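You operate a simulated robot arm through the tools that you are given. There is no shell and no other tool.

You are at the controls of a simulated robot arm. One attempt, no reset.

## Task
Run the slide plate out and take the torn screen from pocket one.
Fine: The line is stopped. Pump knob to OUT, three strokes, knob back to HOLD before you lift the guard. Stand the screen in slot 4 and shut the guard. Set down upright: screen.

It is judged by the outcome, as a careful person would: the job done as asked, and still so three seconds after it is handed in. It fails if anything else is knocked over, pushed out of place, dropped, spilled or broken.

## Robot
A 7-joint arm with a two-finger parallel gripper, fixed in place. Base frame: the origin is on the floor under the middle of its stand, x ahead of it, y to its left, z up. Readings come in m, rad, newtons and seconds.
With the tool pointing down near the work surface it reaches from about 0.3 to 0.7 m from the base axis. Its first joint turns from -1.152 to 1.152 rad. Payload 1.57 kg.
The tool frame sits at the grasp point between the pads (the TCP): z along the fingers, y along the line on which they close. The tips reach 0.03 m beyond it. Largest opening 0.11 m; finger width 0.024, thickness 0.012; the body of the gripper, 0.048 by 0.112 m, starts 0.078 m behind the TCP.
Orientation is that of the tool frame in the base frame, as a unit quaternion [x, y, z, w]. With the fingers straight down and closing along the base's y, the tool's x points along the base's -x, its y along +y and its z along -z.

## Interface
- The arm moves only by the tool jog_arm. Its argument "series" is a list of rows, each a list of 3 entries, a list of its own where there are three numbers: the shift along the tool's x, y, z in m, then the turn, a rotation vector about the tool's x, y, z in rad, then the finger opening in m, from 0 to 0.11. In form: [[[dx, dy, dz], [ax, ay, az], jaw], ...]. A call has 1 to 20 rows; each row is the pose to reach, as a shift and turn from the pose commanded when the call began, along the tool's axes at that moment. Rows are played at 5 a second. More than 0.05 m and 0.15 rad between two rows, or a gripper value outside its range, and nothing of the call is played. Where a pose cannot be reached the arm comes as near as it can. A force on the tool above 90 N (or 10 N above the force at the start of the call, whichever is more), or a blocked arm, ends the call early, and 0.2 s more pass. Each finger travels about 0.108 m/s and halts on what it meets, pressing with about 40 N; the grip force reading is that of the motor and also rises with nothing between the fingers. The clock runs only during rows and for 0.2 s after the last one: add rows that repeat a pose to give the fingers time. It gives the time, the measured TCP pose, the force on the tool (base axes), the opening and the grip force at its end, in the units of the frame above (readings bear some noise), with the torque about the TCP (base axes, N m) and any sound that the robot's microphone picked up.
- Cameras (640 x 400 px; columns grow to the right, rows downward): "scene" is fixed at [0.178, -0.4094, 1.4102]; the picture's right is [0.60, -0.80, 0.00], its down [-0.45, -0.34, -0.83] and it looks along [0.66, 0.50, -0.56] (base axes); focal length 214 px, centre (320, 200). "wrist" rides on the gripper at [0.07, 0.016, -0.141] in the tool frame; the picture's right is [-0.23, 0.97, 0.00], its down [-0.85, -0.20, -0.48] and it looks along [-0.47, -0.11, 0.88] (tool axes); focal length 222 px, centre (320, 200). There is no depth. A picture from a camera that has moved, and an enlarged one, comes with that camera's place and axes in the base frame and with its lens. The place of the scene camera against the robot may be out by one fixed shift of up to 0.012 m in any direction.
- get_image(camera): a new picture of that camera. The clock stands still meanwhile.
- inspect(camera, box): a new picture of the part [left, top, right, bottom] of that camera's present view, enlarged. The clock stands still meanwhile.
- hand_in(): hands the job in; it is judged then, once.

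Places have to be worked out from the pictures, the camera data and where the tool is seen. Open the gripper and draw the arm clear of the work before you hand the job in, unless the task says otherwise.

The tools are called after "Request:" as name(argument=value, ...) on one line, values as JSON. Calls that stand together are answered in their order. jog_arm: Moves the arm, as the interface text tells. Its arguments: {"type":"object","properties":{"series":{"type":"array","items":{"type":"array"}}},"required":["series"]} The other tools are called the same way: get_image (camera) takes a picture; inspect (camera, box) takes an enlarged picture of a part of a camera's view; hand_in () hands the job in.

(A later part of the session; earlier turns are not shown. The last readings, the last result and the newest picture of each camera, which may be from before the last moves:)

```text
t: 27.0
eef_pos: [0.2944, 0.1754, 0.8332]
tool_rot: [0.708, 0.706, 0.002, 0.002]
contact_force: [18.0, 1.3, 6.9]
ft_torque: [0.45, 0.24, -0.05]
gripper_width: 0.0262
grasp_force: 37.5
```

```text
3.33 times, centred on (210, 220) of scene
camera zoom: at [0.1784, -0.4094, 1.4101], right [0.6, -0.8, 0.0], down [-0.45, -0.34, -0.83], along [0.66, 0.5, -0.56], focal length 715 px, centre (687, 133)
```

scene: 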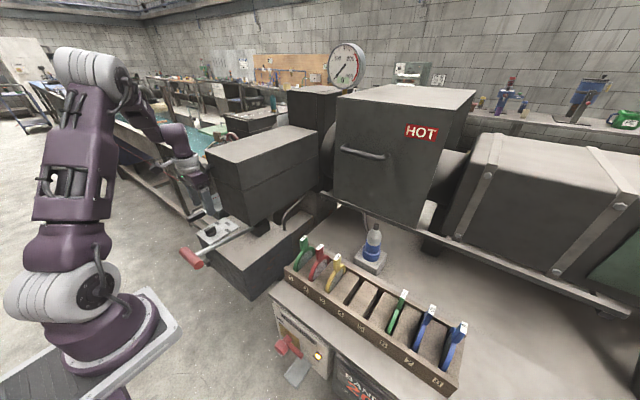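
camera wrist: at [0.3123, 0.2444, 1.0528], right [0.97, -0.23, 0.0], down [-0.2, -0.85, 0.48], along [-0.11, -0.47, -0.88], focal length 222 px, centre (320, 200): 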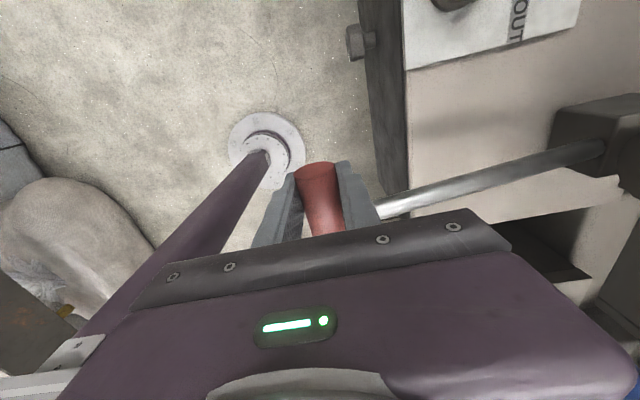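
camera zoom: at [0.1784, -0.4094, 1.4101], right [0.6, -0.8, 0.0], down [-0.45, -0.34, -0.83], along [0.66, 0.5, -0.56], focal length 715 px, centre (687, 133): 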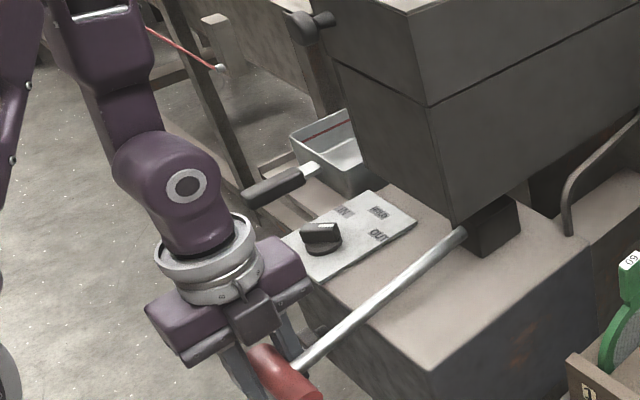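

The rod is getting close to the pump box's edge. I press down slowly 1 cm more, watching for the stop.

Request:
jog_arm(series=[[[0, 0.001, 0.004], [0, 0, 0], 0.01], [[0, 0.0015, 0.008], [0, 0, 0], 0.01], [[0, 0.002, 0.012], [0, 0, 0], 0.01], [[0, 0.002, 0.012], [0, 0, 0], 0.01]])

Request:
inspect(camera="scene", box=[130, 160, 290, 280])

Request:
get_image(camera="wrist")

```text
t: 28.0
eef_pos: [0.2965, 0.1744, 0.8199]
tool_rot: [0.706, 0.708, 0.003, 0.002]
contact_force: [30.8, 12.6, 12.9]
ft_torque: [0.51, -0.21, 0.04]
gripper_width: 0.0264
grasp_force: 37.4
```

```text
3.33 times, centred on (210, 220) of scene
camera zoom: at [0.1785, -0.4092, 1.4102], right [0.6, -0.8, 0.0], down [-0.45, -0.34, -0.83], along [0.66, 0.5, -0.56], focal length 715 px, centre (687, 133)
```

zoom: 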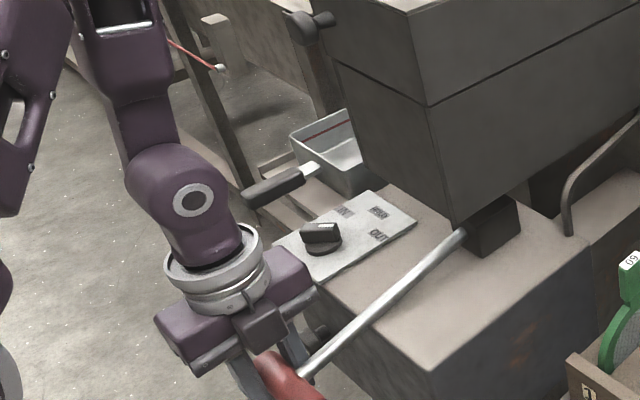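

```text
taken
camera wrist: at [0.3123, 0.2429, 0.9611], right [0.97, -0.23, 0.01], down [-0.2, -0.86, 0.48], along [-0.1, -0.46, -0.88], focal length 222 px, centre (320, 200)
```

wrist: 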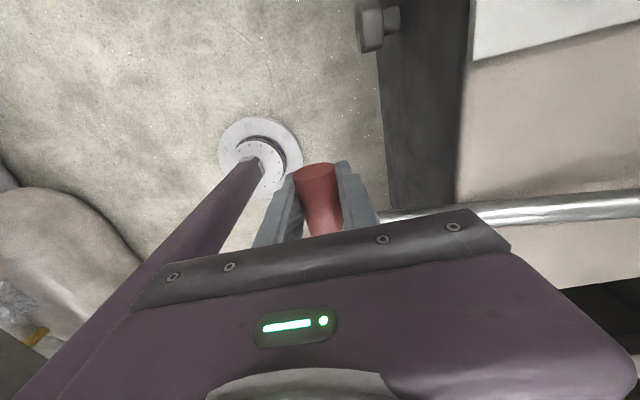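

Still moving with force rising slightly. I ease x by +3 mm and press a bit further to confirm the stop.

Request:
jog_arm(series=[[[0, 0.003, 0.003], [0, 0, 0], 0.01], [[0, 0.004, 0.007], [0, 0, 0], 0.01], [[0, 0.004, 0.007], [0, 0, 0], 0.01]])

Request:
inspect(camera="scene", box=[170, 180, 270, 280])

```text
t: 28.8
eef_pos: [0.2984, 0.1728, 0.8142]
tool_rot: [0.707, 0.708, -0.001, -0.001]
contact_force: [6.1, 21.9, 7.7]
ft_torque: [-0.17, -0.28, -0.09]
gripper_width: 0.0266
grasp_force: 37.8
```

```text
4.00 times, centred on (220, 230) of scene
camera zoom: at [0.178, -0.4089, 1.4103], right [0.6, -0.8, 0.0], down [-0.45, -0.34, -0.83], along [0.66, 0.5, -0.56], focal length 858 px, centre (720, 80)
```

zoom: 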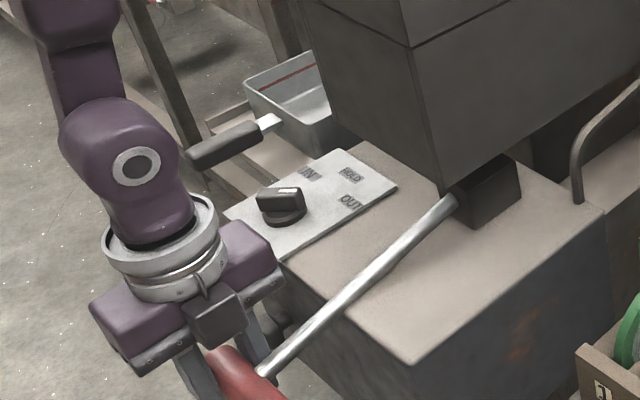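

Force is still low. I press further in small steps until a clear stop.

Request:
jog_arm(series=[[[-0.001, 0.001, 0.005], [0, 0, 0], 0.01], [[-0.001, 0.002, 0.01], [0, 0, 0], 0.01], [[-0.001, 0.003, 0.015], [0, 0, 0], 0.01], [[-0.001, 0.003, 0.015], [0, 0, 0], 0.01]])

Request:
inspect(camera="scene", box=[170, 180, 270, 280])

```text
t: 29.8
eef_pos: [0.3002, 0.1721, 0.7993]
tool_rot: [0.707, 0.707, -0.003, 0.0]
contact_force: [-0.1, -10.6, 8.3]
ft_torque: [-0.38, -0.23, 0.85]
gripper_width: 0.0266
grasp_force: 38.0
```

```text
4.00 times, centred on (220, 230) of scene
camera zoom: at [0.1778, -0.4097, 1.4101], right [0.6, -0.8, 0.0], down [-0.45, -0.34, -0.83], along [0.66, 0.5, -0.56], focal length 858 px, centre (720, 80)
```

zoom: 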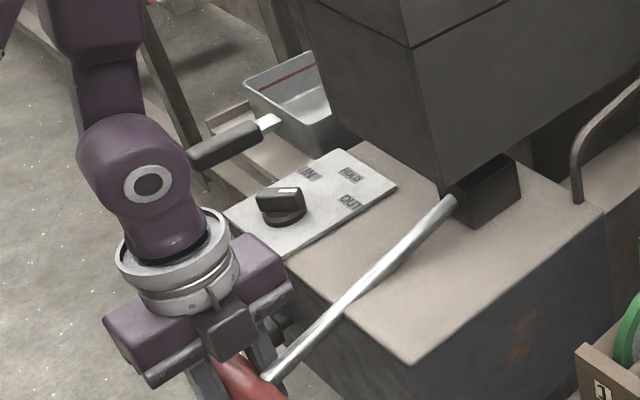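

The lever has now swung about 28° down. I keep going in small steps toward the stop.

Request:
jog_arm(series=[[[0, 0.002, 0.005], [0, 0, 0], 0.01], [[0, 0.004, 0.01], [0, 0, 0], 0.01], [[0, 0.004, 0.01], [0, 0, 0], 0.01]])

Request:
get_image(camera="wrist")

Request:
get_image(camera="scene")

```text
t: 30.6
eef_pos: [0.2997, 0.1741, 0.7894]
tool_rot: [0.707, 0.707, -0.004, -0.004]
contact_force: [-42.1, -2.0, 16.1]
ft_torque: [-0.08, -1.06, -0.84]
gripper_width: 0.0269
grasp_force: 37.2
```

```text
taken
camera wrist: at [0.3185, 0.243, 0.9305], right [0.97, -0.23, -0.01], down [-0.19, -0.85, 0.48], along [-0.12, -0.47, -0.88], focal length 222 px, centre (320, 200)
```

wrist: 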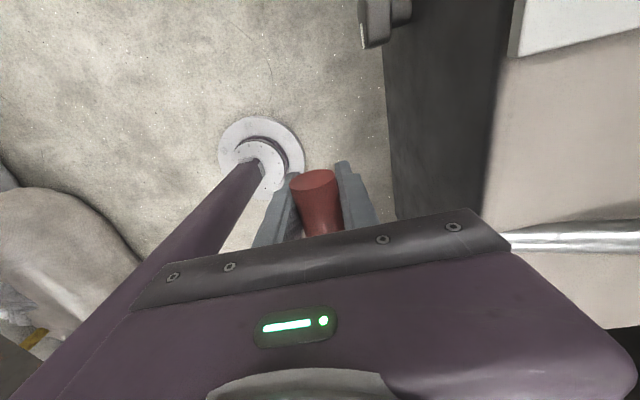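

```text
taken
```

scene: 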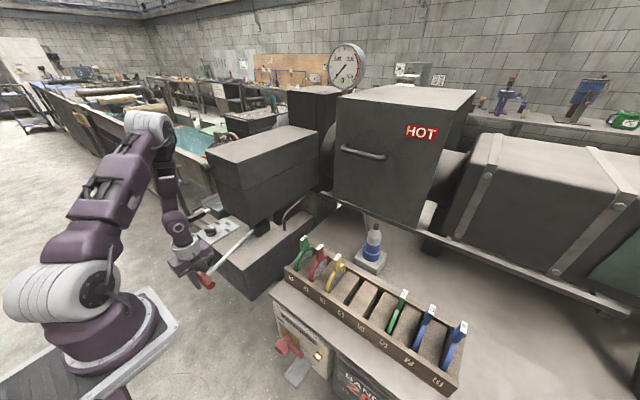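

The hand's force rose and the bar seems to shift in the grip. I zoom to check before going on.

Request:
inspect(camera="wrist", box=[250, 130, 400, 250])

Request:
inspect(camera="scene", box=[160, 190, 280, 300])

Request:
inspect(camera="scene", box=[320, 30, 380, 100])

```text
3.33 times, centred on (325, 190) of wrist
camera zoom: at [0.3185, 0.243, 0.9305], right [0.97, -0.23, -0.01], down [-0.19, -0.85, 0.48], along [-0.12, -0.47, -0.88], focal length 740 px, centre (303, 233)
```

zoom: 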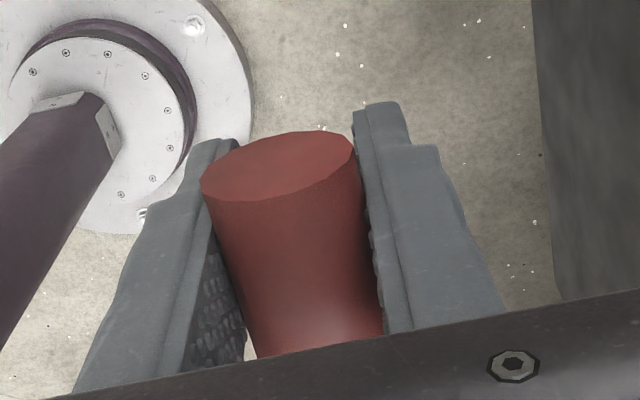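

```text
3.64 times, centred on (220, 245) of scene
camera zoom: at [0.1769, -0.4095, 1.4103], right [0.6, -0.8, 0.0], down [-0.45, -0.34, -0.83], along [0.66, 0.5, -0.56], focal length 780 px, centre (684, 36)
```

zoom: 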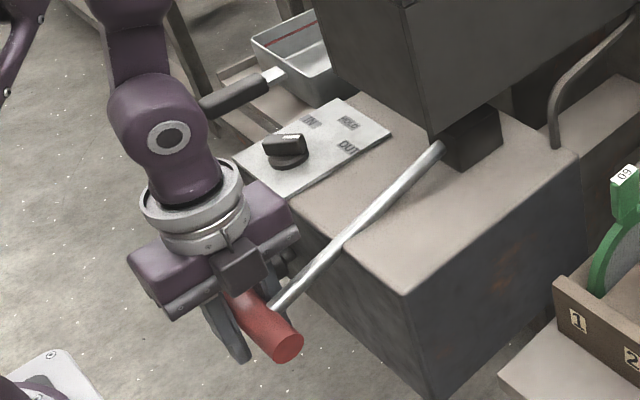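

```text
5.71 times, centred on (350, 65) of scene
camera zoom: at [0.1769, -0.4095, 1.4103], right [0.6, -0.8, 0.0], down [-0.45, -0.34, -0.83], along [0.66, 0.5, -0.56], focal length 1226 px, centre (149, 971)
```

zoom: 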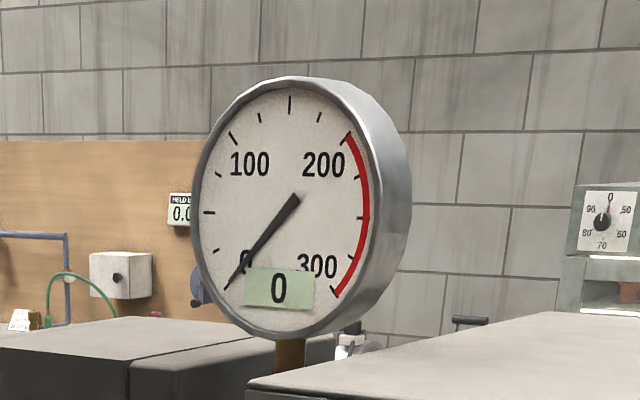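

The gauge shows "0" on a small tag (pressure needle at 0). No stop is felt yet, so I ease x back by 4 mm to drop the side load and continue down a little.

Request:
jog_arm(series=[[[0, -0.004, 0.0], [0, 0, 0], 0.01], [[0, -0.004, 0.005], [0, 0, 0], 0.01], [[0, -0.003, 0.01], [0, 0, 0], 0.01], [[0, -0.003, 0.01], [0, 0, 0], 0.01]])

Request:
inspect(camera="wrist", box=[250, 130, 400, 250])

Request:
inspect(camera="scene", box=[160, 190, 280, 300])

Request:
inspect(camera="scene", box=[320, 30, 380, 100])

```text
t: 31.6
eef_pos: [0.2996, 0.1759, 0.7789]
tool_rot: [0.707, 0.707, 0.0, -0.001]
contact_force: [-28.4, 1.6, 26.9]
ft_torque: [-0.12, -1.0, -0.72]
gripper_width: 0.0268
grasp_force: 37.6
```

```text
3.33 times, centred on (325, 190) of wrist
camera zoom: at [0.3173, 0.244, 0.9203], right [0.97, -0.23, 0.0], down [-0.2, -0.86, 0.48], along [-0.11, -0.47, -0.88], focal length 740 px, centre (303, 233)
```

zoom: 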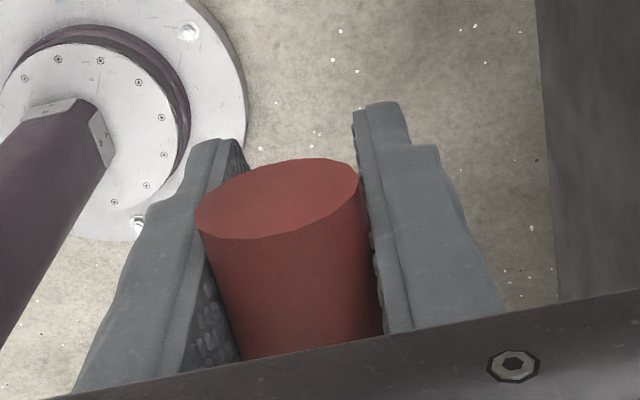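

```text
3.64 times, centred on (220, 245) of scene
camera zoom: at [0.1771, -0.4095, 1.4103], right [0.6, -0.8, 0.0], down [-0.45, -0.34, -0.83], along [0.66, 0.5, -0.56], focal length 780 px, centre (684, 36)
```

zoom: 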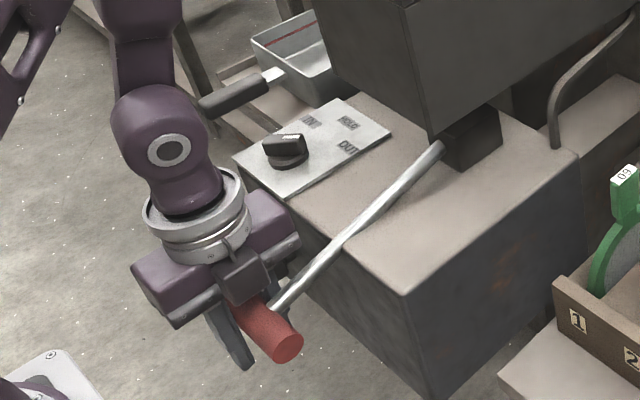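

```text
5.71 times, centred on (350, 65) of scene
camera zoom: at [0.1771, -0.4095, 1.4103], right [0.6, -0.8, 0.0], down [-0.45, -0.34, -0.83], along [0.66, 0.5, -0.56], focal length 1226 px, centre (149, 971)
```

zoom: 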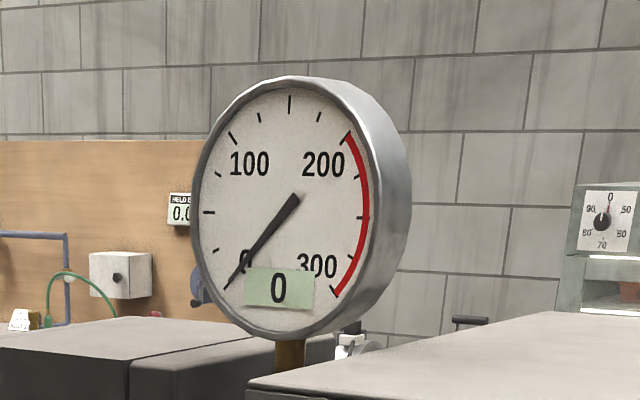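

The lever did not follow the last centimetre: its lower stop is at bar z≈0.79, and the grip just slid. Now I raise along the arc, back up to the start height, and check that the bar follows.

Request:
jog_arm(series=[[[0.001, -0.003, -0.012], [0, 0, 0], 0.01], [[0.001, -0.005, -0.026], [0, 0, 0], 0.01], [[0.001, -0.007, -0.04], [0, 0, 0], 0.01], [[0.001, -0.008, -0.055], [0, 0, 0], 0.01], [[0.001, -0.009, -0.07], [0, 0, 0], 0.01], [[0.001, -0.009, -0.07], [0, 0, 0], 0.01]])

Request:
inspect(camera="wrist", box=[250, 130, 400, 250])

Request:
inspect(camera="scene", box=[130, 160, 290, 280])

```text
t: 33.0
eef_pos: [0.2917, 0.1751, 0.8508]
tool_rot: [0.707, 0.707, -0.001, -0.003]
contact_force: [-31.5, 15.7, 2.7]
ft_torque: [-0.46, -0.83, -0.98]
gripper_width: 0.0268
grasp_force: 37.4
```

```text
3.33 times, centred on (325, 190) of wrist
camera zoom: at [0.3093, 0.2438, 0.9911], right [0.97, -0.23, 0.0], down [-0.2, -0.86, 0.48], along [-0.11, -0.46, -0.88], focal length 740 px, centre (303, 233)
```

zoom: 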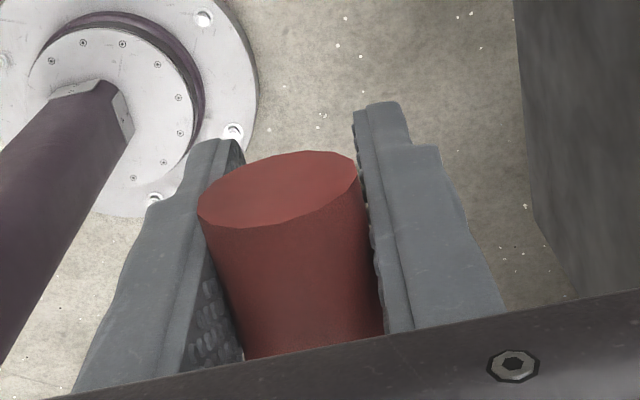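

```text
3.33 times, centred on (210, 220) of scene
camera zoom: at [0.1772, -0.409, 1.4104], right [0.6, -0.8, 0.0], down [-0.45, -0.34, -0.83], along [0.66, 0.5, -0.56], focal length 715 px, centre (687, 133)
```

zoom: 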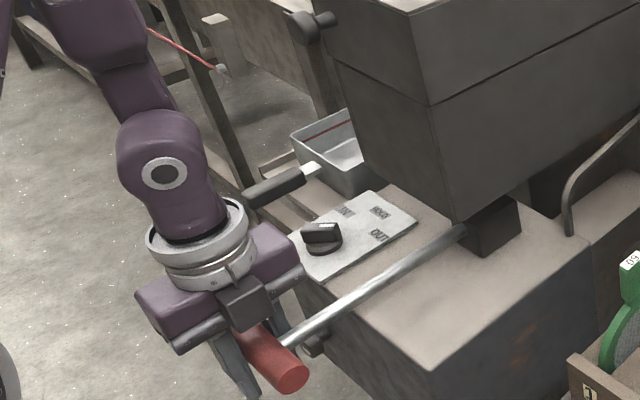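

The bar follows upward and the force is fine. I continue up to the starting height and slightly beyond to learn where the upper stop is.

Request:
jog_arm(series=[[[0, -0.002, 0], [0, 0, 0], 0.01], [[0, -0.002, -0.015], [0, 0, 0], 0.01], [[0, -0.002, -0.03], [0, 0, 0], 0.01], [[0, -0.001, -0.045], [0, 0, 0], 0.01], [[0, 0, -0.055], [0, 0, 0], 0.01], [[0, 0, -0.055], [0, 0, 0], 0.01]])

Request:
inspect(camera="scene", box=[130, 160, 290, 280])

Request:
inspect(camera="scene", box=[320, 30, 380, 100])

```text
t: 34.4
eef_pos: [0.2938, 0.1739, 0.905]
tool_rot: [0.708, 0.706, 0.002, 0.001]
contact_force: [22.6, -2.0, -1.2]
ft_torque: [0.28, 0.27, 0.24]
gripper_width: 0.0295
grasp_force: 10.7
```

```text
3.33 times, centred on (210, 220) of scene
camera zoom: at [0.1786, -0.4094, 1.4101], right [0.6, -0.8, 0.0], down [-0.45, -0.34, -0.83], along [0.66, 0.5, -0.56], focal length 715 px, centre (687, 133)
```

zoom: 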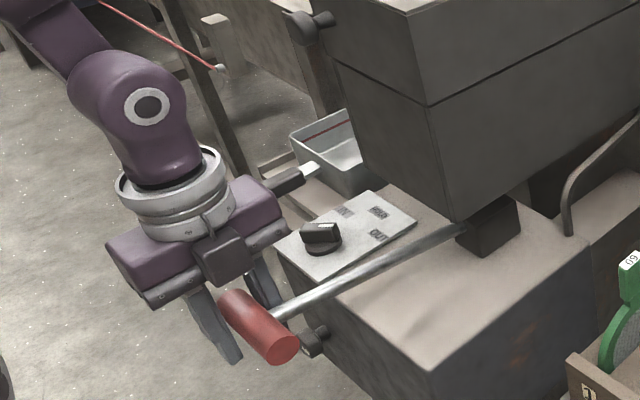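

```text
5.71 times, centred on (350, 65) of scene
camera zoom: at [0.1786, -0.4094, 1.4101], right [0.6, -0.8, 0.0], down [-0.45, -0.34, -0.83], along [0.66, 0.5, -0.56], focal length 1226 px, centre (149, 971)
```

zoom: 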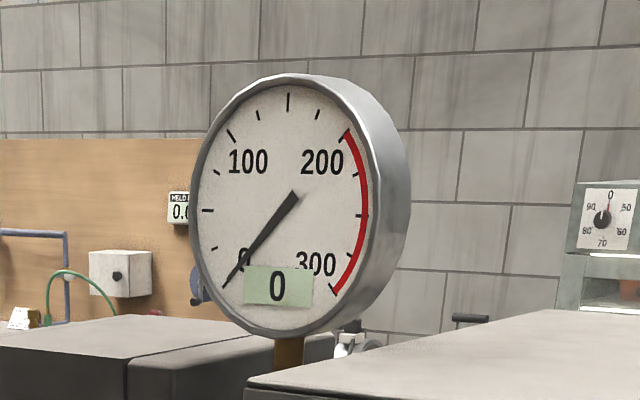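

The lever is back at its starting angle; nothing has changed on the gauge. I lift another 2 cm to see whether this is the upper stop.

Request:
jog_arm(series=[[[0, 0.001, -0.005], [0, 0, 0], 0.01], [[0, 0.002, -0.01], [0, 0, 0], 0.01], [[0, 0.003, -0.015], [0, 0, 0], 0.01], [[0, 0.004, -0.02], [0, 0, 0], 0.01], [[0, 0.004, -0.02], [0, 0, 0], 0.01]])

Request:
inspect(camera="scene", box=[130, 160, 290, 280])

Request:
inspect(camera="wrist", box=[250, 130, 400, 250])

```text
t: 35.6
eef_pos: [0.2955, 0.1753, 0.9234]
tool_rot: [0.707, 0.707, -0.002, -0.002]
contact_force: [-5.8, -0.1, -15.1]
ft_torque: [-0.29, 0.05, -0.62]
gripper_width: 0.0273
grasp_force: 38.0
```

```text
3.33 times, centred on (210, 220) of scene
camera zoom: at [0.178, -0.4093, 1.4102], right [0.6, -0.8, 0.0], down [-0.45, -0.34, -0.83], along [0.66, 0.5, -0.56], focal length 715 px, centre (687, 133)
```

zoom: 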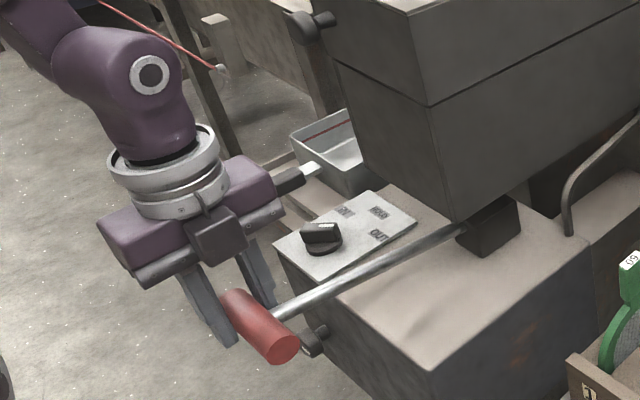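

```text
3.33 times, centred on (325, 190) of wrist
camera zoom: at [0.3128, 0.2431, 1.0648], right [0.97, -0.23, 0.0], down [-0.2, -0.85, 0.48], along [-0.11, -0.47, -0.88], focal length 740 px, centre (303, 233)
```

zoom: 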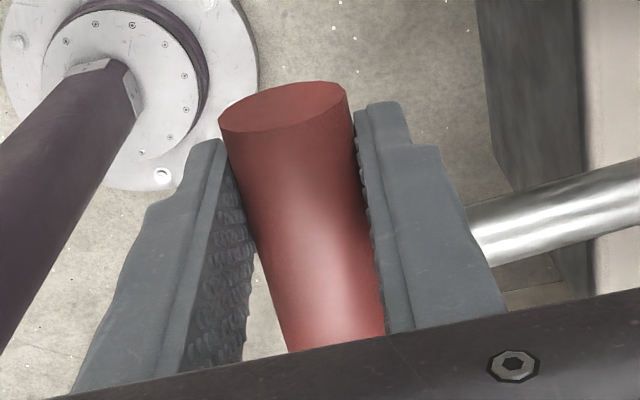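

Lifting further only made the grip slip, so the start position is the upper stop. I have made one full down-and-up stroke; to see whether the plate moved, I release the lever and go to the guard's +y side to look at the OUT mark.

Request:
jog_arm(series=[[[0, 0, 0.008], [0, 0, 0], 0.03], [[0, 0, 0.008], [0, 0, 0], 0.06], [[0, 0, -0.035], [0, 0, 0], 0.06], [[0, 0, -0.08], [0, 0, 0], 0.06], [[0.035, 0, -0.11], [0, 0, 0], 0.06], [[0.07, 0, -0.14], [0, 0, 0], 0.06], [[0.11, 0, -0.17], [0, 0, 0], 0.06], [[0.155, 0, -0.19], [0, 0, 0], 0.06], [[0.155, 0.045, -0.2], [0, 0, 0], 0.08], [[0.155, 0.09, -0.2], [0, 0, 0], 0.08], [[0.155, 0.135, -0.2], [0, 0, 0], 0.1], [[0.155, 0.18, -0.2], [0, 0, 0], 0.11], [[0.155, 0.225, -0.2], [0, 0, 0], 0.11], [[0.155, 0.225, -0.2], [0, 0, 0], 0.11]])

Request:
get_image(camera="wrist")

Request:
inspect(camera="scene", box=[130, 160, 290, 280])

```text
t: 38.6
eef_pos: [0.5211, 0.3285, 1.1241]
tool_rot: [0.707, 0.707, -0.001, 0.0]
contact_force: [-0.6, -0.5, 0.5]
ft_torque: [-0.02, 0.0, 0.0]
gripper_width: 0.11
grasp_force: 0.1
```

```text
taken
camera wrist: at [0.5386, 0.3979, 1.2645], right [0.97, -0.23, 0.0], down [-0.2, -0.85, 0.48], along [-0.11, -0.47, -0.88], focal length 222 px, centre (320, 200)
```

wrist: 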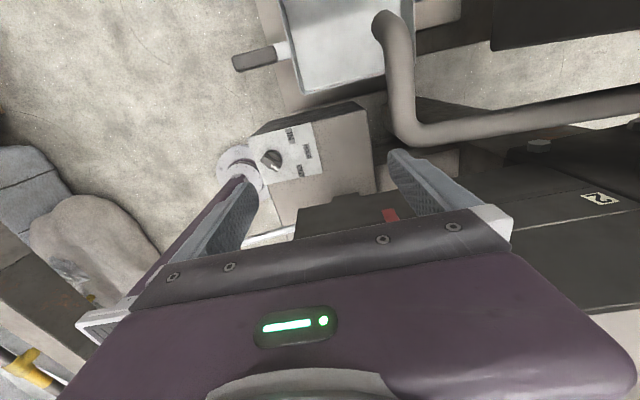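

```text
3.33 times, centred on (210, 220) of scene
camera zoom: at [0.178, -0.4094, 1.4102], right [0.6, -0.8, 0.0], down [-0.45, -0.34, -0.83], along [0.66, 0.5, -0.56], focal length 715 px, centre (687, 133)
```

zoom: 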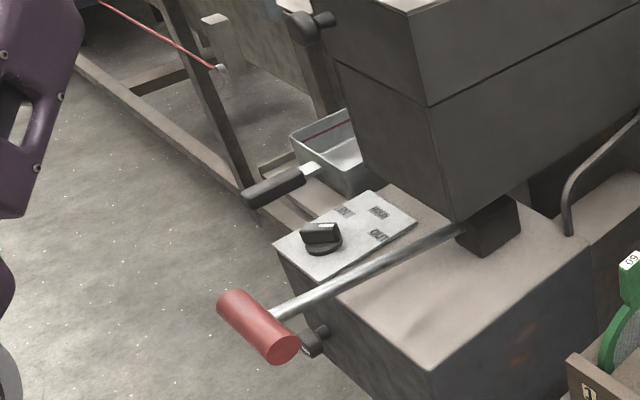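

The lever rests back at its top. The guard's side now shows a red mark in the slot and a label farther along; I zoom in.

Request:
inspect(camera="wrist", box=[280, 160, 460, 260])

Request:
inspect(camera="wrist", box=[440, 120, 640, 280])

```text
3.56 times, centred on (370, 210) of wrist
camera zoom: at [0.5386, 0.3979, 1.2645], right [0.97, -0.23, 0.0], down [-0.2, -0.85, 0.48], along [-0.11, -0.47, -0.88], focal length 790 px, centre (142, 164)
```

zoom: 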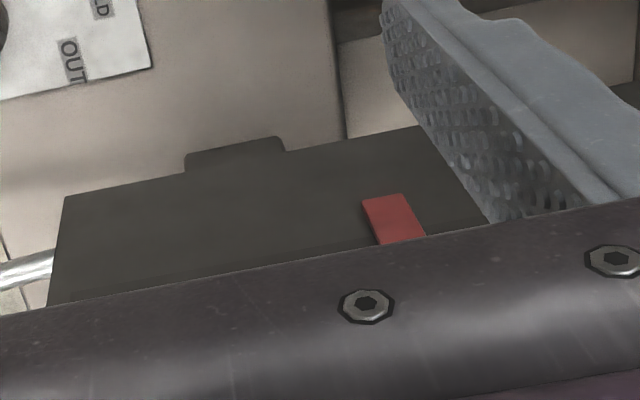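

```text
2.50 times, centred on (540, 200) of wrist
camera zoom: at [0.5386, 0.3979, 1.2645], right [0.97, -0.23, 0.0], down [-0.2, -0.85, 0.48], along [-0.11, -0.47, -0.88], focal length 555 px, centre (-230, 200)
```

zoom: 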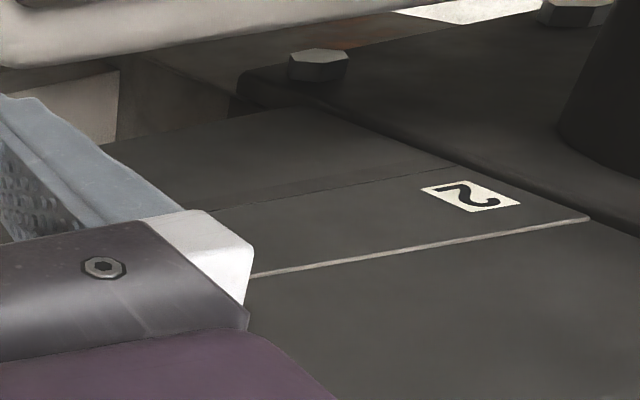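

The red pointer sits at x≈0.59 in the side slot, and the OUT label is at x≈0.49, so one stroke moved the plate about a third of the way (about 5 cm per stroke). I return to above the lever bar for two more strokes.

Request:
jog_arm(series=[[[0, -0.045, 0], [0, 0, 0], 0.1], [[0, -0.09, 0], [0, 0, 0], 0.08], [[0, -0.135, 0], [0, 0, 0], 0.06], [[0, -0.18, 0], [0, 0, 0], 0.06], [[0, -0.2256, 0], [0, 0, 0], 0.06], [[-0.038, -0.2256, 0.028], [0, 0, 0], 0.06], [[-0.076, -0.2256, 0.056], [0, 0, 0], 0.06], [[-0.114, -0.2256, 0.084], [0, 0, 0], 0.06], [[-0.1515, -0.2256, 0.115], [0, 0, 0], 0.06], [[-0.1515, -0.2256, 0.12], [0, 0, 0], 0.06], [[-0.1515, -0.2256, 0.12], [0, 0, 0], 0.06]])

Request:
inspect(camera="wrist", box=[240, 110, 400, 250])

```text
t: 41.0
eef_pos: [0.2951, 0.1768, 1.0032]
tool_rot: [0.707, 0.707, 0.0, 0.0]
contact_force: [0.1, -0.3, -0.6]
ft_torque: [-0.02, 0.01, -0.01]
gripper_width: 0.0599
grasp_force: 0.0
```

```text
2.86 times, centred on (320, 180) of wrist
camera zoom: at [0.3131, 0.2447, 1.1439], right [0.97, -0.23, 0.0], down [-0.2, -0.85, 0.48], along [-0.11, -0.47, -0.88], focal length 635 px, centre (320, 257)
```

zoom: 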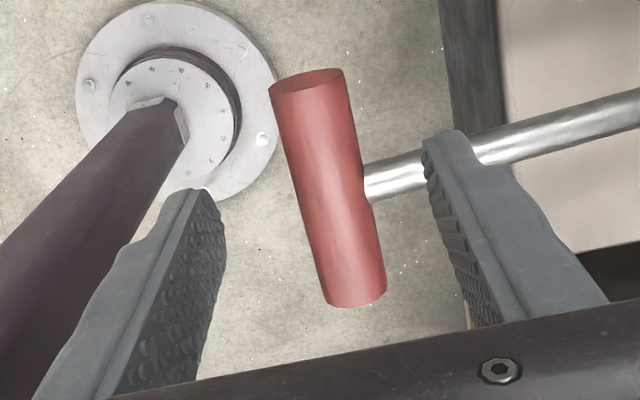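

The bar is well centred between the fingers. I descend, grip, and make the second down-stroke along the measured arc to the bottom stop.

Request:
jog_arm(series=[[[0, 0, 0.03], [0, 0, 0], 0.06], [[0, 0, 0.06], [0, 0, 0], 0.06], [[0, 0, 0.09], [0, 0, 0], 0.06], [[0, 0, 0.09], [0, 0, 0], 0.03], [[0, 0, 0.09], [0, 0, 0], 0.01], [[0, 0, 0.09], [0, 0, 0], 0.01], [[0, -0.0027, 0.1032], [0, 0, 0], 0.01], [[0, -0.0043, 0.1182], [0, 0, 0], 0.01], [[0, -0.0051, 0.1332], [0, 0, 0], 0.01], [[0, -0.0049, 0.1482], [0, 0, 0], 0.01], [[0, -0.0037, 0.1632], [0, 0, 0], 0.01], [[0, -0.0015, 0.1782], [0, 0, 0], 0.01], [[0, 0.0016, 0.1932], [0, 0, 0], 0.01], [[0, 0.0057, 0.2082], [0, 0, 0], 0.01], [[0, 0.0085, 0.2182], [0, 0, 0], 0.01], [[0, 0.0085, 0.2182], [0, 0, 0], 0.01]])

Request:
inspect(camera="wrist", box=[250, 130, 400, 250])

Request:
inspect(camera="scene", box=[160, 190, 280, 300])

```text
t: 44.4
eef_pos: [0.3033, 0.1787, 0.7872]
tool_rot: [0.707, 0.707, -0.001, -0.001]
contact_force: [-26.5, 2.0, 6.2]
ft_torque: [-0.12, -0.67, -0.36]
gripper_width: 0.0328
grasp_force: 13.0
```

```text
3.33 times, centred on (325, 190) of wrist
camera zoom: at [0.3204, 0.2473, 0.928], right [0.97, -0.23, 0.0], down [-0.2, -0.86, 0.48], along [-0.11, -0.47, -0.88], focal length 740 px, centre (303, 233)
```

zoom: 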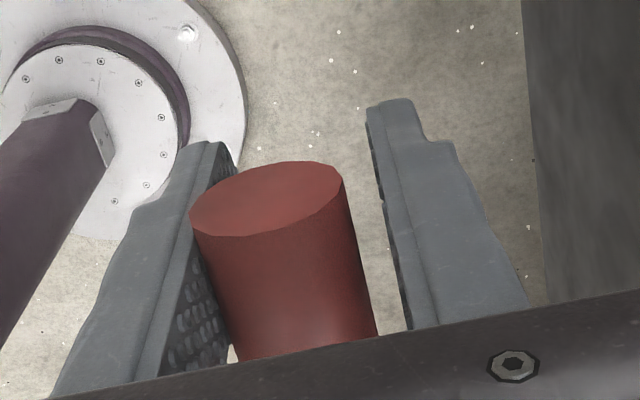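

```text
3.64 times, centred on (220, 245) of scene
camera zoom: at [0.1773, -0.4094, 1.4103], right [0.6, -0.8, 0.0], down [-0.45, -0.34, -0.83], along [0.66, 0.5, -0.56], focal length 780 px, centre (684, 36)
```

zoom: 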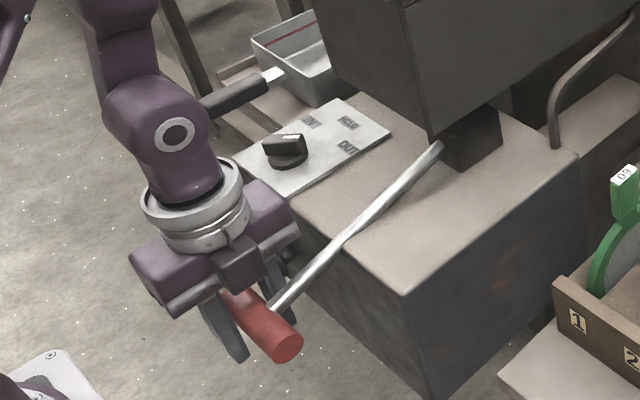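

The lever reached its bottom stop again; my path was about 3 mm too far in +x there and the grip loosened a little. I ease x back to restore the grip, then raise to the top stop.

Request:
jog_arm(series=[[[0, -0.002, 0], [0, 0, 0], 0.01], [[0, -0.004, 0], [0, 0, 0], 0.01], [[0, -0.004, 0], [0, 0, 0], 0.01], [[0, -0.005, -0.005], [0, 0, 0], 0.01]])

Request:
inspect(camera="wrist", box=[250, 130, 400, 250])

```text
t: 45.4
eef_pos: [0.2992, 0.1769, 0.7912]
tool_rot: [0.707, 0.708, 0.001, 0.001]
contact_force: [-14.7, 7.8, 1.9]
ft_torque: [-0.27, -0.4, -0.04]
gripper_width: 0.0268
grasp_force: 37.6
```

```text
3.33 times, centred on (325, 190) of wrist
camera zoom: at [0.3156, 0.2462, 0.933], right [0.97, -0.23, 0.0], down [-0.2, -0.86, 0.48], along [-0.11, -0.47, -0.88], focal length 740 px, centre (303, 233)
```

zoom: 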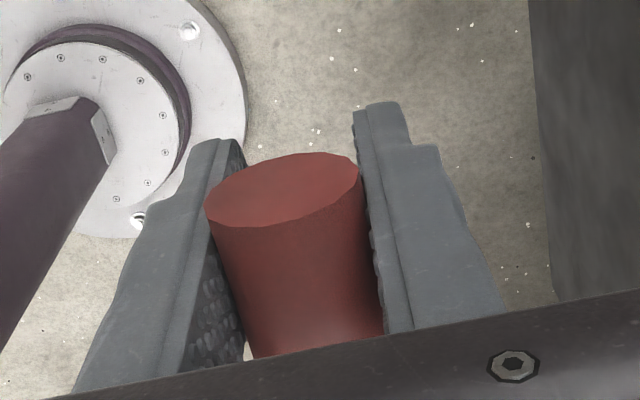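

Grip restored (26.8 mm). I raise the lever along the arc to its top stop to complete stroke two.

Request:
jog_arm(series=[[[0, -0.0035, -0.0088], [0, 0, 0], 0.01], [[0, -0.0065, -0.0238], [0, 0, 0], 0.01], [[0, -0.0085, -0.0388], [0, 0, 0], 0.01], [[0, -0.01, -0.0538], [0, 0, 0], 0.01], [[0, -0.0105, -0.0688], [0, 0, 0], 0.01], [[0, -0.01, -0.0838], [0, 0, 0], 0.01], [[0, -0.0085, -0.0988], [0, 0, 0], 0.01], [[0, -0.006, -0.1138], [0, 0, 0], 0.01], [[0, -0.005, -0.1238], [0, 0, 0], 0.01], [[0, -0.005, -0.1288], [0, 0, 0], 0.01], [[0, -0.005, -0.1288], [0, 0, 0], 0.01]])

Request:
inspect(camera="wrist", box=[250, 130, 400, 250])

Request:
inspect(camera="scene", box=[130, 160, 290, 280])

```text
t: 47.8
eef_pos: [0.2941, 0.1761, 0.9195]
tool_rot: [0.707, 0.707, -0.001, -0.001]
contact_force: [10.8, 0.5, -4.7]
ft_torque: [-0.47, 0.04, -0.57]
gripper_width: 0.0269
grasp_force: 37.9
```

```text
3.33 times, centred on (325, 190) of wrist
camera zoom: at [0.3122, 0.2454, 1.0605], right [0.97, -0.23, 0.0], down [-0.2, -0.85, 0.48], along [-0.11, -0.47, -0.88], focal length 740 px, centre (303, 233)
```

zoom: 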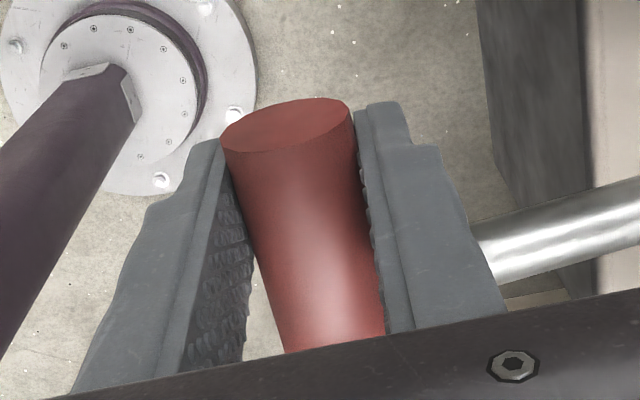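

```text
3.33 times, centred on (210, 220) of scene
camera zoom: at [0.1783, -0.4094, 1.4102], right [0.6, -0.8, 0.0], down [-0.45, -0.34, -0.83], along [0.66, 0.5, -0.56], focal length 715 px, centre (687, 133)
```

zoom: 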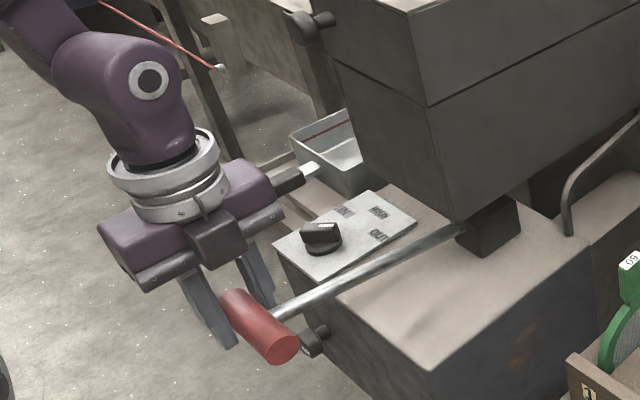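

Lever back at the top: two strokes done. Now the third down-stroke along the refined arc.

Request:
jog_arm(series=[[[0, -0.002, 0.0145], [0, 0, 0], 0.01], [[0, -0.0035, 0.0295], [0, 0, 0], 0.01], [[0, -0.005, 0.0445], [0, 0, 0], 0.01], [[0, -0.0045, 0.0595], [0, 0, 0], 0.01], [[0, -0.003, 0.0745], [0, 0, 0], 0.01], [[0, -0.0007, 0.0895], [0, 0, 0], 0.01], [[0, 0.002, 0.1045], [0, 0, 0], 0.01], [[0, 0.0042, 0.1195], [0, 0, 0], 0.01], [[0, 0.0048, 0.1295], [0, 0, 0], 0.01], [[0, 0.0048, 0.1365], [0, 0, 0], 0.01], [[0, 0.0048, 0.1365], [0, 0, 0], 0.01]])

Request:
inspect(camera="wrist", box=[250, 130, 400, 250])

Request:
inspect(camera="scene", box=[160, 190, 280, 300])

```text
t: 50.2
eef_pos: [0.2989, 0.1782, 0.7821]
tool_rot: [0.707, 0.707, -0.002, -0.001]
contact_force: [5.6, -6.1, 8.7]
ft_torque: [0.22, 0.01, 0.09]
gripper_width: 0.0268
grasp_force: 37.8
```

```text
3.33 times, centred on (325, 190) of wrist
camera zoom: at [0.3159, 0.2464, 0.9234], right [0.97, -0.23, 0.0], down [-0.2, -0.85, 0.48], along [-0.11, -0.47, -0.88], focal length 740 px, centre (303, 233)
```

zoom: 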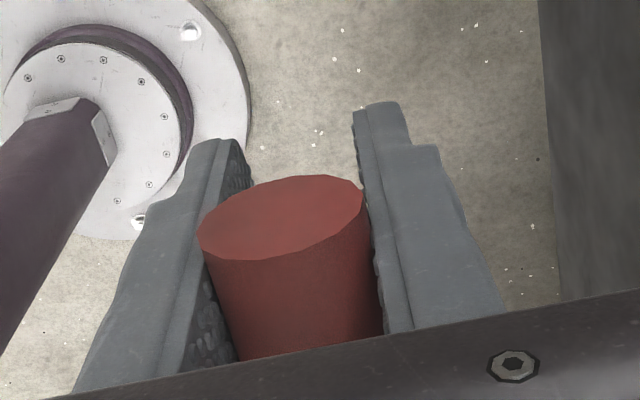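

```text
3.64 times, centred on (220, 245) of scene
camera zoom: at [0.178, -0.4096, 1.4101], right [0.6, -0.8, 0.0], down [-0.45, -0.34, -0.83], along [0.66, 0.5, -0.56], focal length 780 px, centre (684, 36)
```

zoom: 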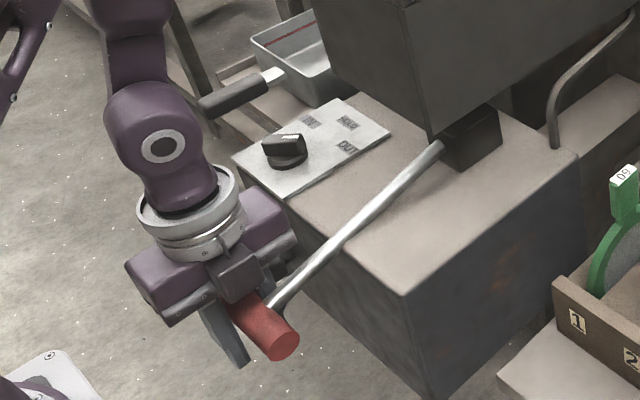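

The lever is at the bottom stop for the third time. I raise it back to the top stop to finish the third stroke.

Request:
jog_arm(series=[[[0, -0.0015, -0.008], [0, 0, 0], 0.01], [[0, -0.0038, -0.023], [0, 0, 0], 0.01], [[0, -0.0063, -0.038], [0, 0, 0], 0.01], [[0, -0.008, -0.053], [0, 0, 0], 0.01], [[0, -0.009, -0.068], [0, 0, 0], 0.01], [[0, -0.009, -0.083], [0, 0, 0], 0.01], [[0, -0.0078, -0.098], [0, 0, 0], 0.01], [[0, -0.0058, -0.113], [0, 0, 0], 0.01], [[0, -0.0045, -0.123], [0, 0, 0], 0.01], [[0, -0.0042, -0.133], [0, 0, 0], 0.01], [[0, -0.0042, -0.136], [0, 0, 0], 0.01], [[0, -0.0042, -0.136], [0, 0, 0], 0.01]])

Request:
inspect(camera="scene", box=[130, 160, 290, 280])

Request:
inspect(camera="scene", box=[320, 30, 380, 100])

```text
t: 52.8
eef_pos: [0.2958, 0.179, 0.9201]
tool_rot: [0.707, 0.707, 0.0, -0.001]
contact_force: [-5.4, 0.9, -8.8]
ft_torque: [-0.44, 0.01, -0.55]
gripper_width: 0.0274
grasp_force: 37.5
```

```text
3.33 times, centred on (210, 220) of scene
camera zoom: at [0.1779, -0.4093, 1.4102], right [0.6, -0.8, 0.0], down [-0.45, -0.34, -0.83], along [0.66, 0.5, -0.56], focal length 715 px, centre (687, 133)
```

zoom: 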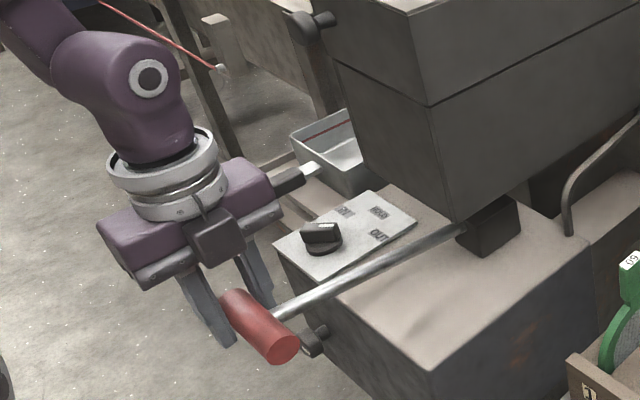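

```text
5.71 times, centred on (350, 65) of scene
camera zoom: at [0.1779, -0.4093, 1.4102], right [0.6, -0.8, 0.0], down [-0.45, -0.34, -0.83], along [0.66, 0.5, -0.56], focal length 1226 px, centre (149, 971)
```

zoom: 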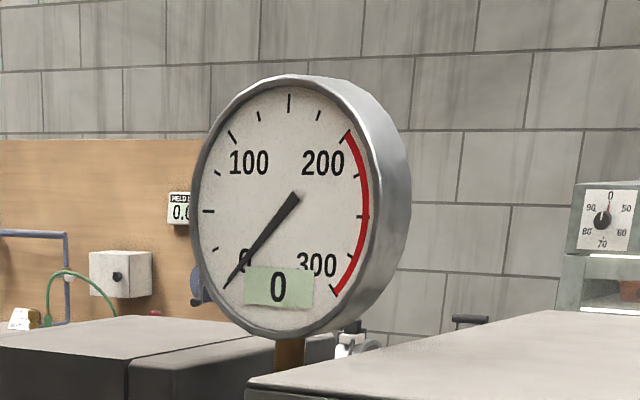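

Three full strokes are done and the lever is at its top rest. I release it and go back to the side view to check the pointer against OUT.

Request:
jog_arm(series=[[[0, 0, 0.006], [0, 0, 0], 0.03], [[0, 0, 0.006], [0, 0, 0], 0.06], [[0, 0, -0.035], [0, 0, 0], 0.06], [[0, 0, -0.08], [0, 0, 0], 0.06], [[0.035, 0, -0.11], [0, 0, 0], 0.06], [[0.07, 0, -0.14], [0, 0, 0], 0.06], [[0.11, 0, -0.17], [0, 0, 0], 0.06], [[0.152, 0, -0.19], [0, 0, 0], 0.06], [[0.17, 0.04, -0.2], [0, 0, 0], 0.08], [[0.17, 0.08, -0.2], [0, 0, 0], 0.1], [[0.17, 0.12, -0.2], [0, 0, 0], 0.11], [[0.17, 0.15, -0.2], [0, 0, 0], 0.11], [[0.17, 0.15, -0.2], [0, 0, 0], 0.11]])

Request:
get_image(camera="wrist")

Request:
inspect(camera="wrist", box=[280, 150, 460, 260])

```text
t: 55.6
eef_pos: [0.4453, 0.3476, 1.1178]
tool_rot: [0.707, 0.707, 0.0, 0.0]
contact_force: [-1.2, 0.1, 0.0]
ft_torque: [-0.02, -0.01, -0.01]
gripper_width: 0.1097
grasp_force: 0.1
```

```text
taken
camera wrist: at [0.4623, 0.4154, 1.2587], right [0.97, -0.23, 0.0], down [-0.2, -0.85, 0.48], along [-0.11, -0.47, -0.88], focal length 222 px, centre (320, 200)
```

wrist: 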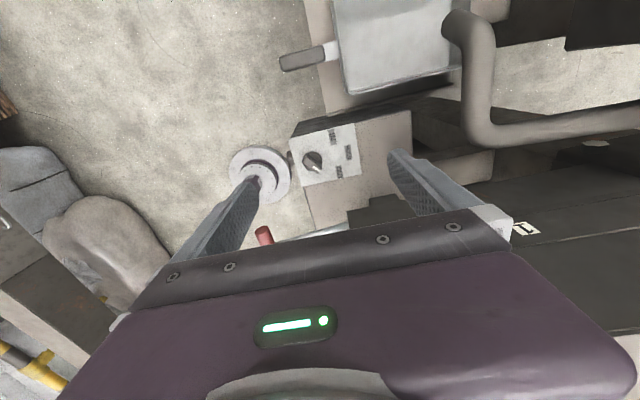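

```text
3.56 times, centred on (370, 205) of wrist
camera zoom: at [0.4623, 0.4154, 1.2587], right [0.97, -0.23, 0.0], down [-0.2, -0.85, 0.48], along [-0.11, -0.47, -0.88], focal length 790 px, centre (142, 182)
```

zoom: 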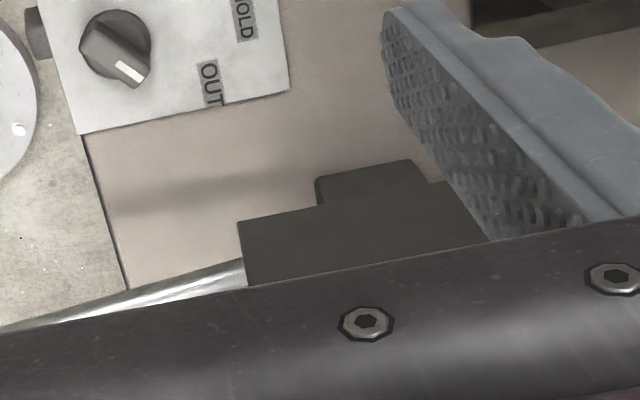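

The hand hides the label from here; I move closer to the guard side (y≈0.30) and a bit higher for a clear view.

Request:
jog_arm(series=[[[-0.024, 0.007, -0.016], [0, 0, 0], 0.11], [[-0.0476, 0.015, -0.035], [0, 0, 0], 0.11], [[-0.0476, 0.015, -0.035], [0, 0, 0], 0.11]])

Request:
inspect(camera="wrist", box=[280, 140, 460, 250])

Request:
inspect(camera="wrist", box=[440, 120, 640, 260])

```text
t: 56.4
eef_pos: [0.4578, 0.2995, 1.154]
tool_rot: [0.707, 0.707, 0.0, -0.001]
contact_force: [0.3, 0.7, 0.2]
ft_torque: [-0.01, 0.0, 0.0]
gripper_width: 0.11
grasp_force: 0.0
```

```text
3.56 times, centred on (370, 195) of wrist
camera zoom: at [0.4751, 0.3685, 1.2944], right [0.97, -0.23, 0.0], down [-0.2, -0.86, 0.48], along [-0.11, -0.47, -0.88], focal length 790 px, centre (142, 218)
```

zoom: 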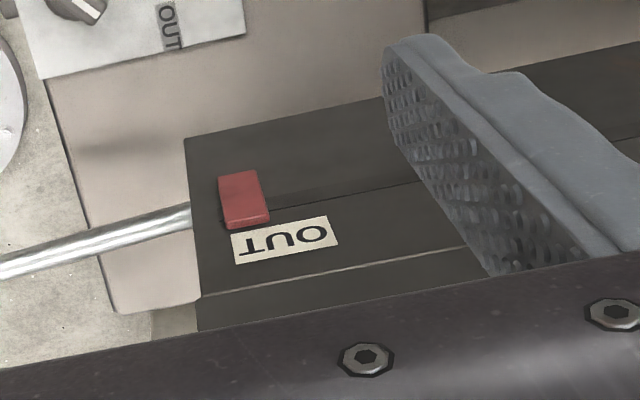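

```text
2.86 times, centred on (540, 190) of wrist
camera zoom: at [0.4751, 0.3685, 1.2944], right [0.97, -0.23, 0.0], down [-0.2, -0.86, 0.48], along [-0.11, -0.47, -0.88], focal length 635 px, centre (-309, 229)
```

zoom: 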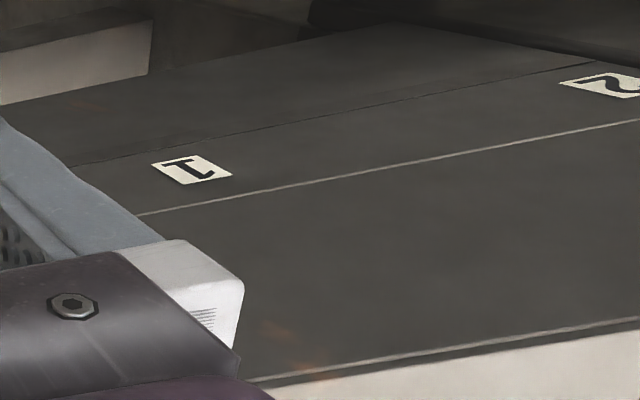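

The red pointer has reached the OUT mark at the end of its slot. Now the knob back to HOLD: I move above it with the fingers turned to match its −46° bar.

Request:
jog_arm(series=[[[-0.003, -0.02, 0.02], [0, 0, -0.1285], 0.09], [[-0.006, -0.042, 0.04], [0, 0, -0.257], 0.08], [[-0.01, -0.042, 0.08], [0, 0, -0.3855], 0.07], [[-0.014, -0.042, 0.12], [0, 0, -0.514], 0.06], [[-0.016, -0.042, 0.165], [0, 0, -0.6425], 0.055], [[-0.016, -0.042, 0.204], [0, 0, -0.771], 0.055], [[-0.016, -0.042, 0.204], [0, 0, -0.771], 0.055]])

Request:
inspect(camera="wrist", box=[250, 90, 410, 240])

```text
t: 58.0
eef_pos: [0.4197, 0.2864, 0.9514]
tool_rot: [0.388, 0.922, 0.001, 0.0]
contact_force: [-0.2, 0.3, -0.4]
ft_torque: [0.0, 0.0, 0.02]
gripper_width: 0.0552
grasp_force: 0.1
```

```text
2.67 times, centred on (330, 165) of wrist
camera zoom: at [0.3838, 0.3472, 1.0924], right [0.86, 0.52, 0.0], down [0.45, -0.75, 0.48], along [0.25, -0.41, -0.88], focal length 592 px, centre (293, 293)
```

zoom: 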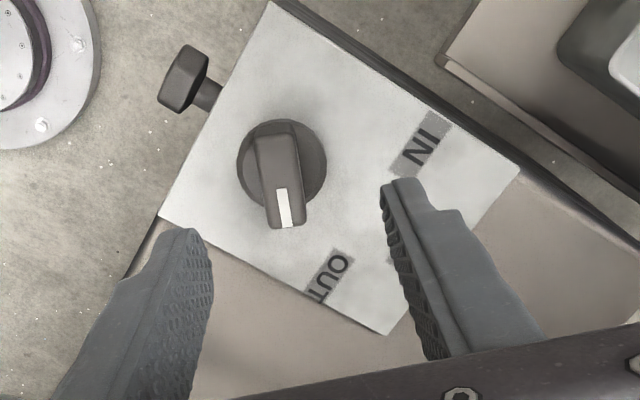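

The knob is about 5 mm to one side; I correct, lower, and close on the bar.

Request:
jog_arm(series=[[[0.0013, -0.0052, 0.02], [0, 0, 0], 0.05], [[0.0013, -0.0052, 0.045], [0, 0, 0], 0.05], [[0.0013, -0.0052, 0.062], [0, 0, 0], 0.05], [[0.0013, -0.0052, 0.062], [0, 0, 0], 0.03], [[0.0013, -0.0052, 0.062], [0, 0, 0], 0.01], [[0.0013, -0.0052, 0.062], [0, 0, 0], 0.01], [[0.0013, -0.0052, 0.062], [0, 0, 0], 0.01]])

Request:
inspect(camera="wrist", box=[250, 90, 410, 240])

```text
t: 59.6
eef_pos: [0.4137, 0.2827, 0.8884]
tool_rot: [0.389, 0.921, 0.001, 0.0]
contact_force: [7.1, 8.7, -0.8]
ft_torque: [0.1, -0.23, -0.02]
gripper_width: 0.0201
grasp_force: 5.4
```

```text
2.67 times, centred on (330, 165) of wrist
camera zoom: at [0.3776, 0.3434, 1.0293], right [0.86, 0.52, 0.0], down [0.45, -0.75, 0.48], along [0.25, -0.41, -0.88], focal length 592 px, centre (293, 293)
```

zoom: 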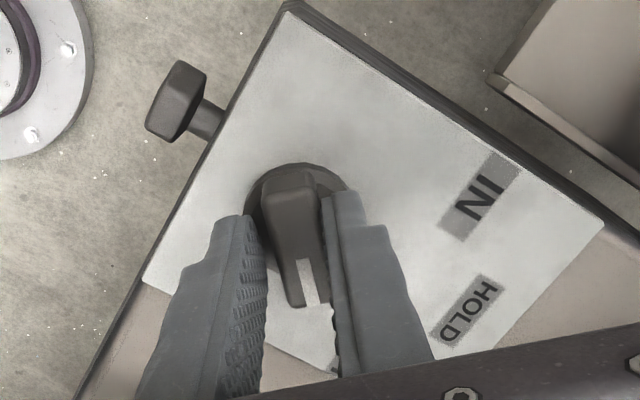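

Only one finger touches (2 mm off-centre). I shift 2 mm along the closing line and let the grip settle, then rotate back toward HOLD.

Request:
jog_arm(series=[[[0, 0.002, 0], [0, 0, 0], 0.01], [[0, 0.0025, 0], [0, 0, 0], 0.008], [[0, 0.0025, 0], [0, 0, 0], 0.008]])

```text
t: 60.4
eef_pos: [0.4153, 0.284, 0.8881]
tool_rot: [0.388, 0.921, 0.001, 0.001]
contact_force: [5.3, 5.6, 1.7]
ft_torque: [0.77, 0.63, 0.0]
gripper_width: 0.0156
grasp_force: 31.2
```

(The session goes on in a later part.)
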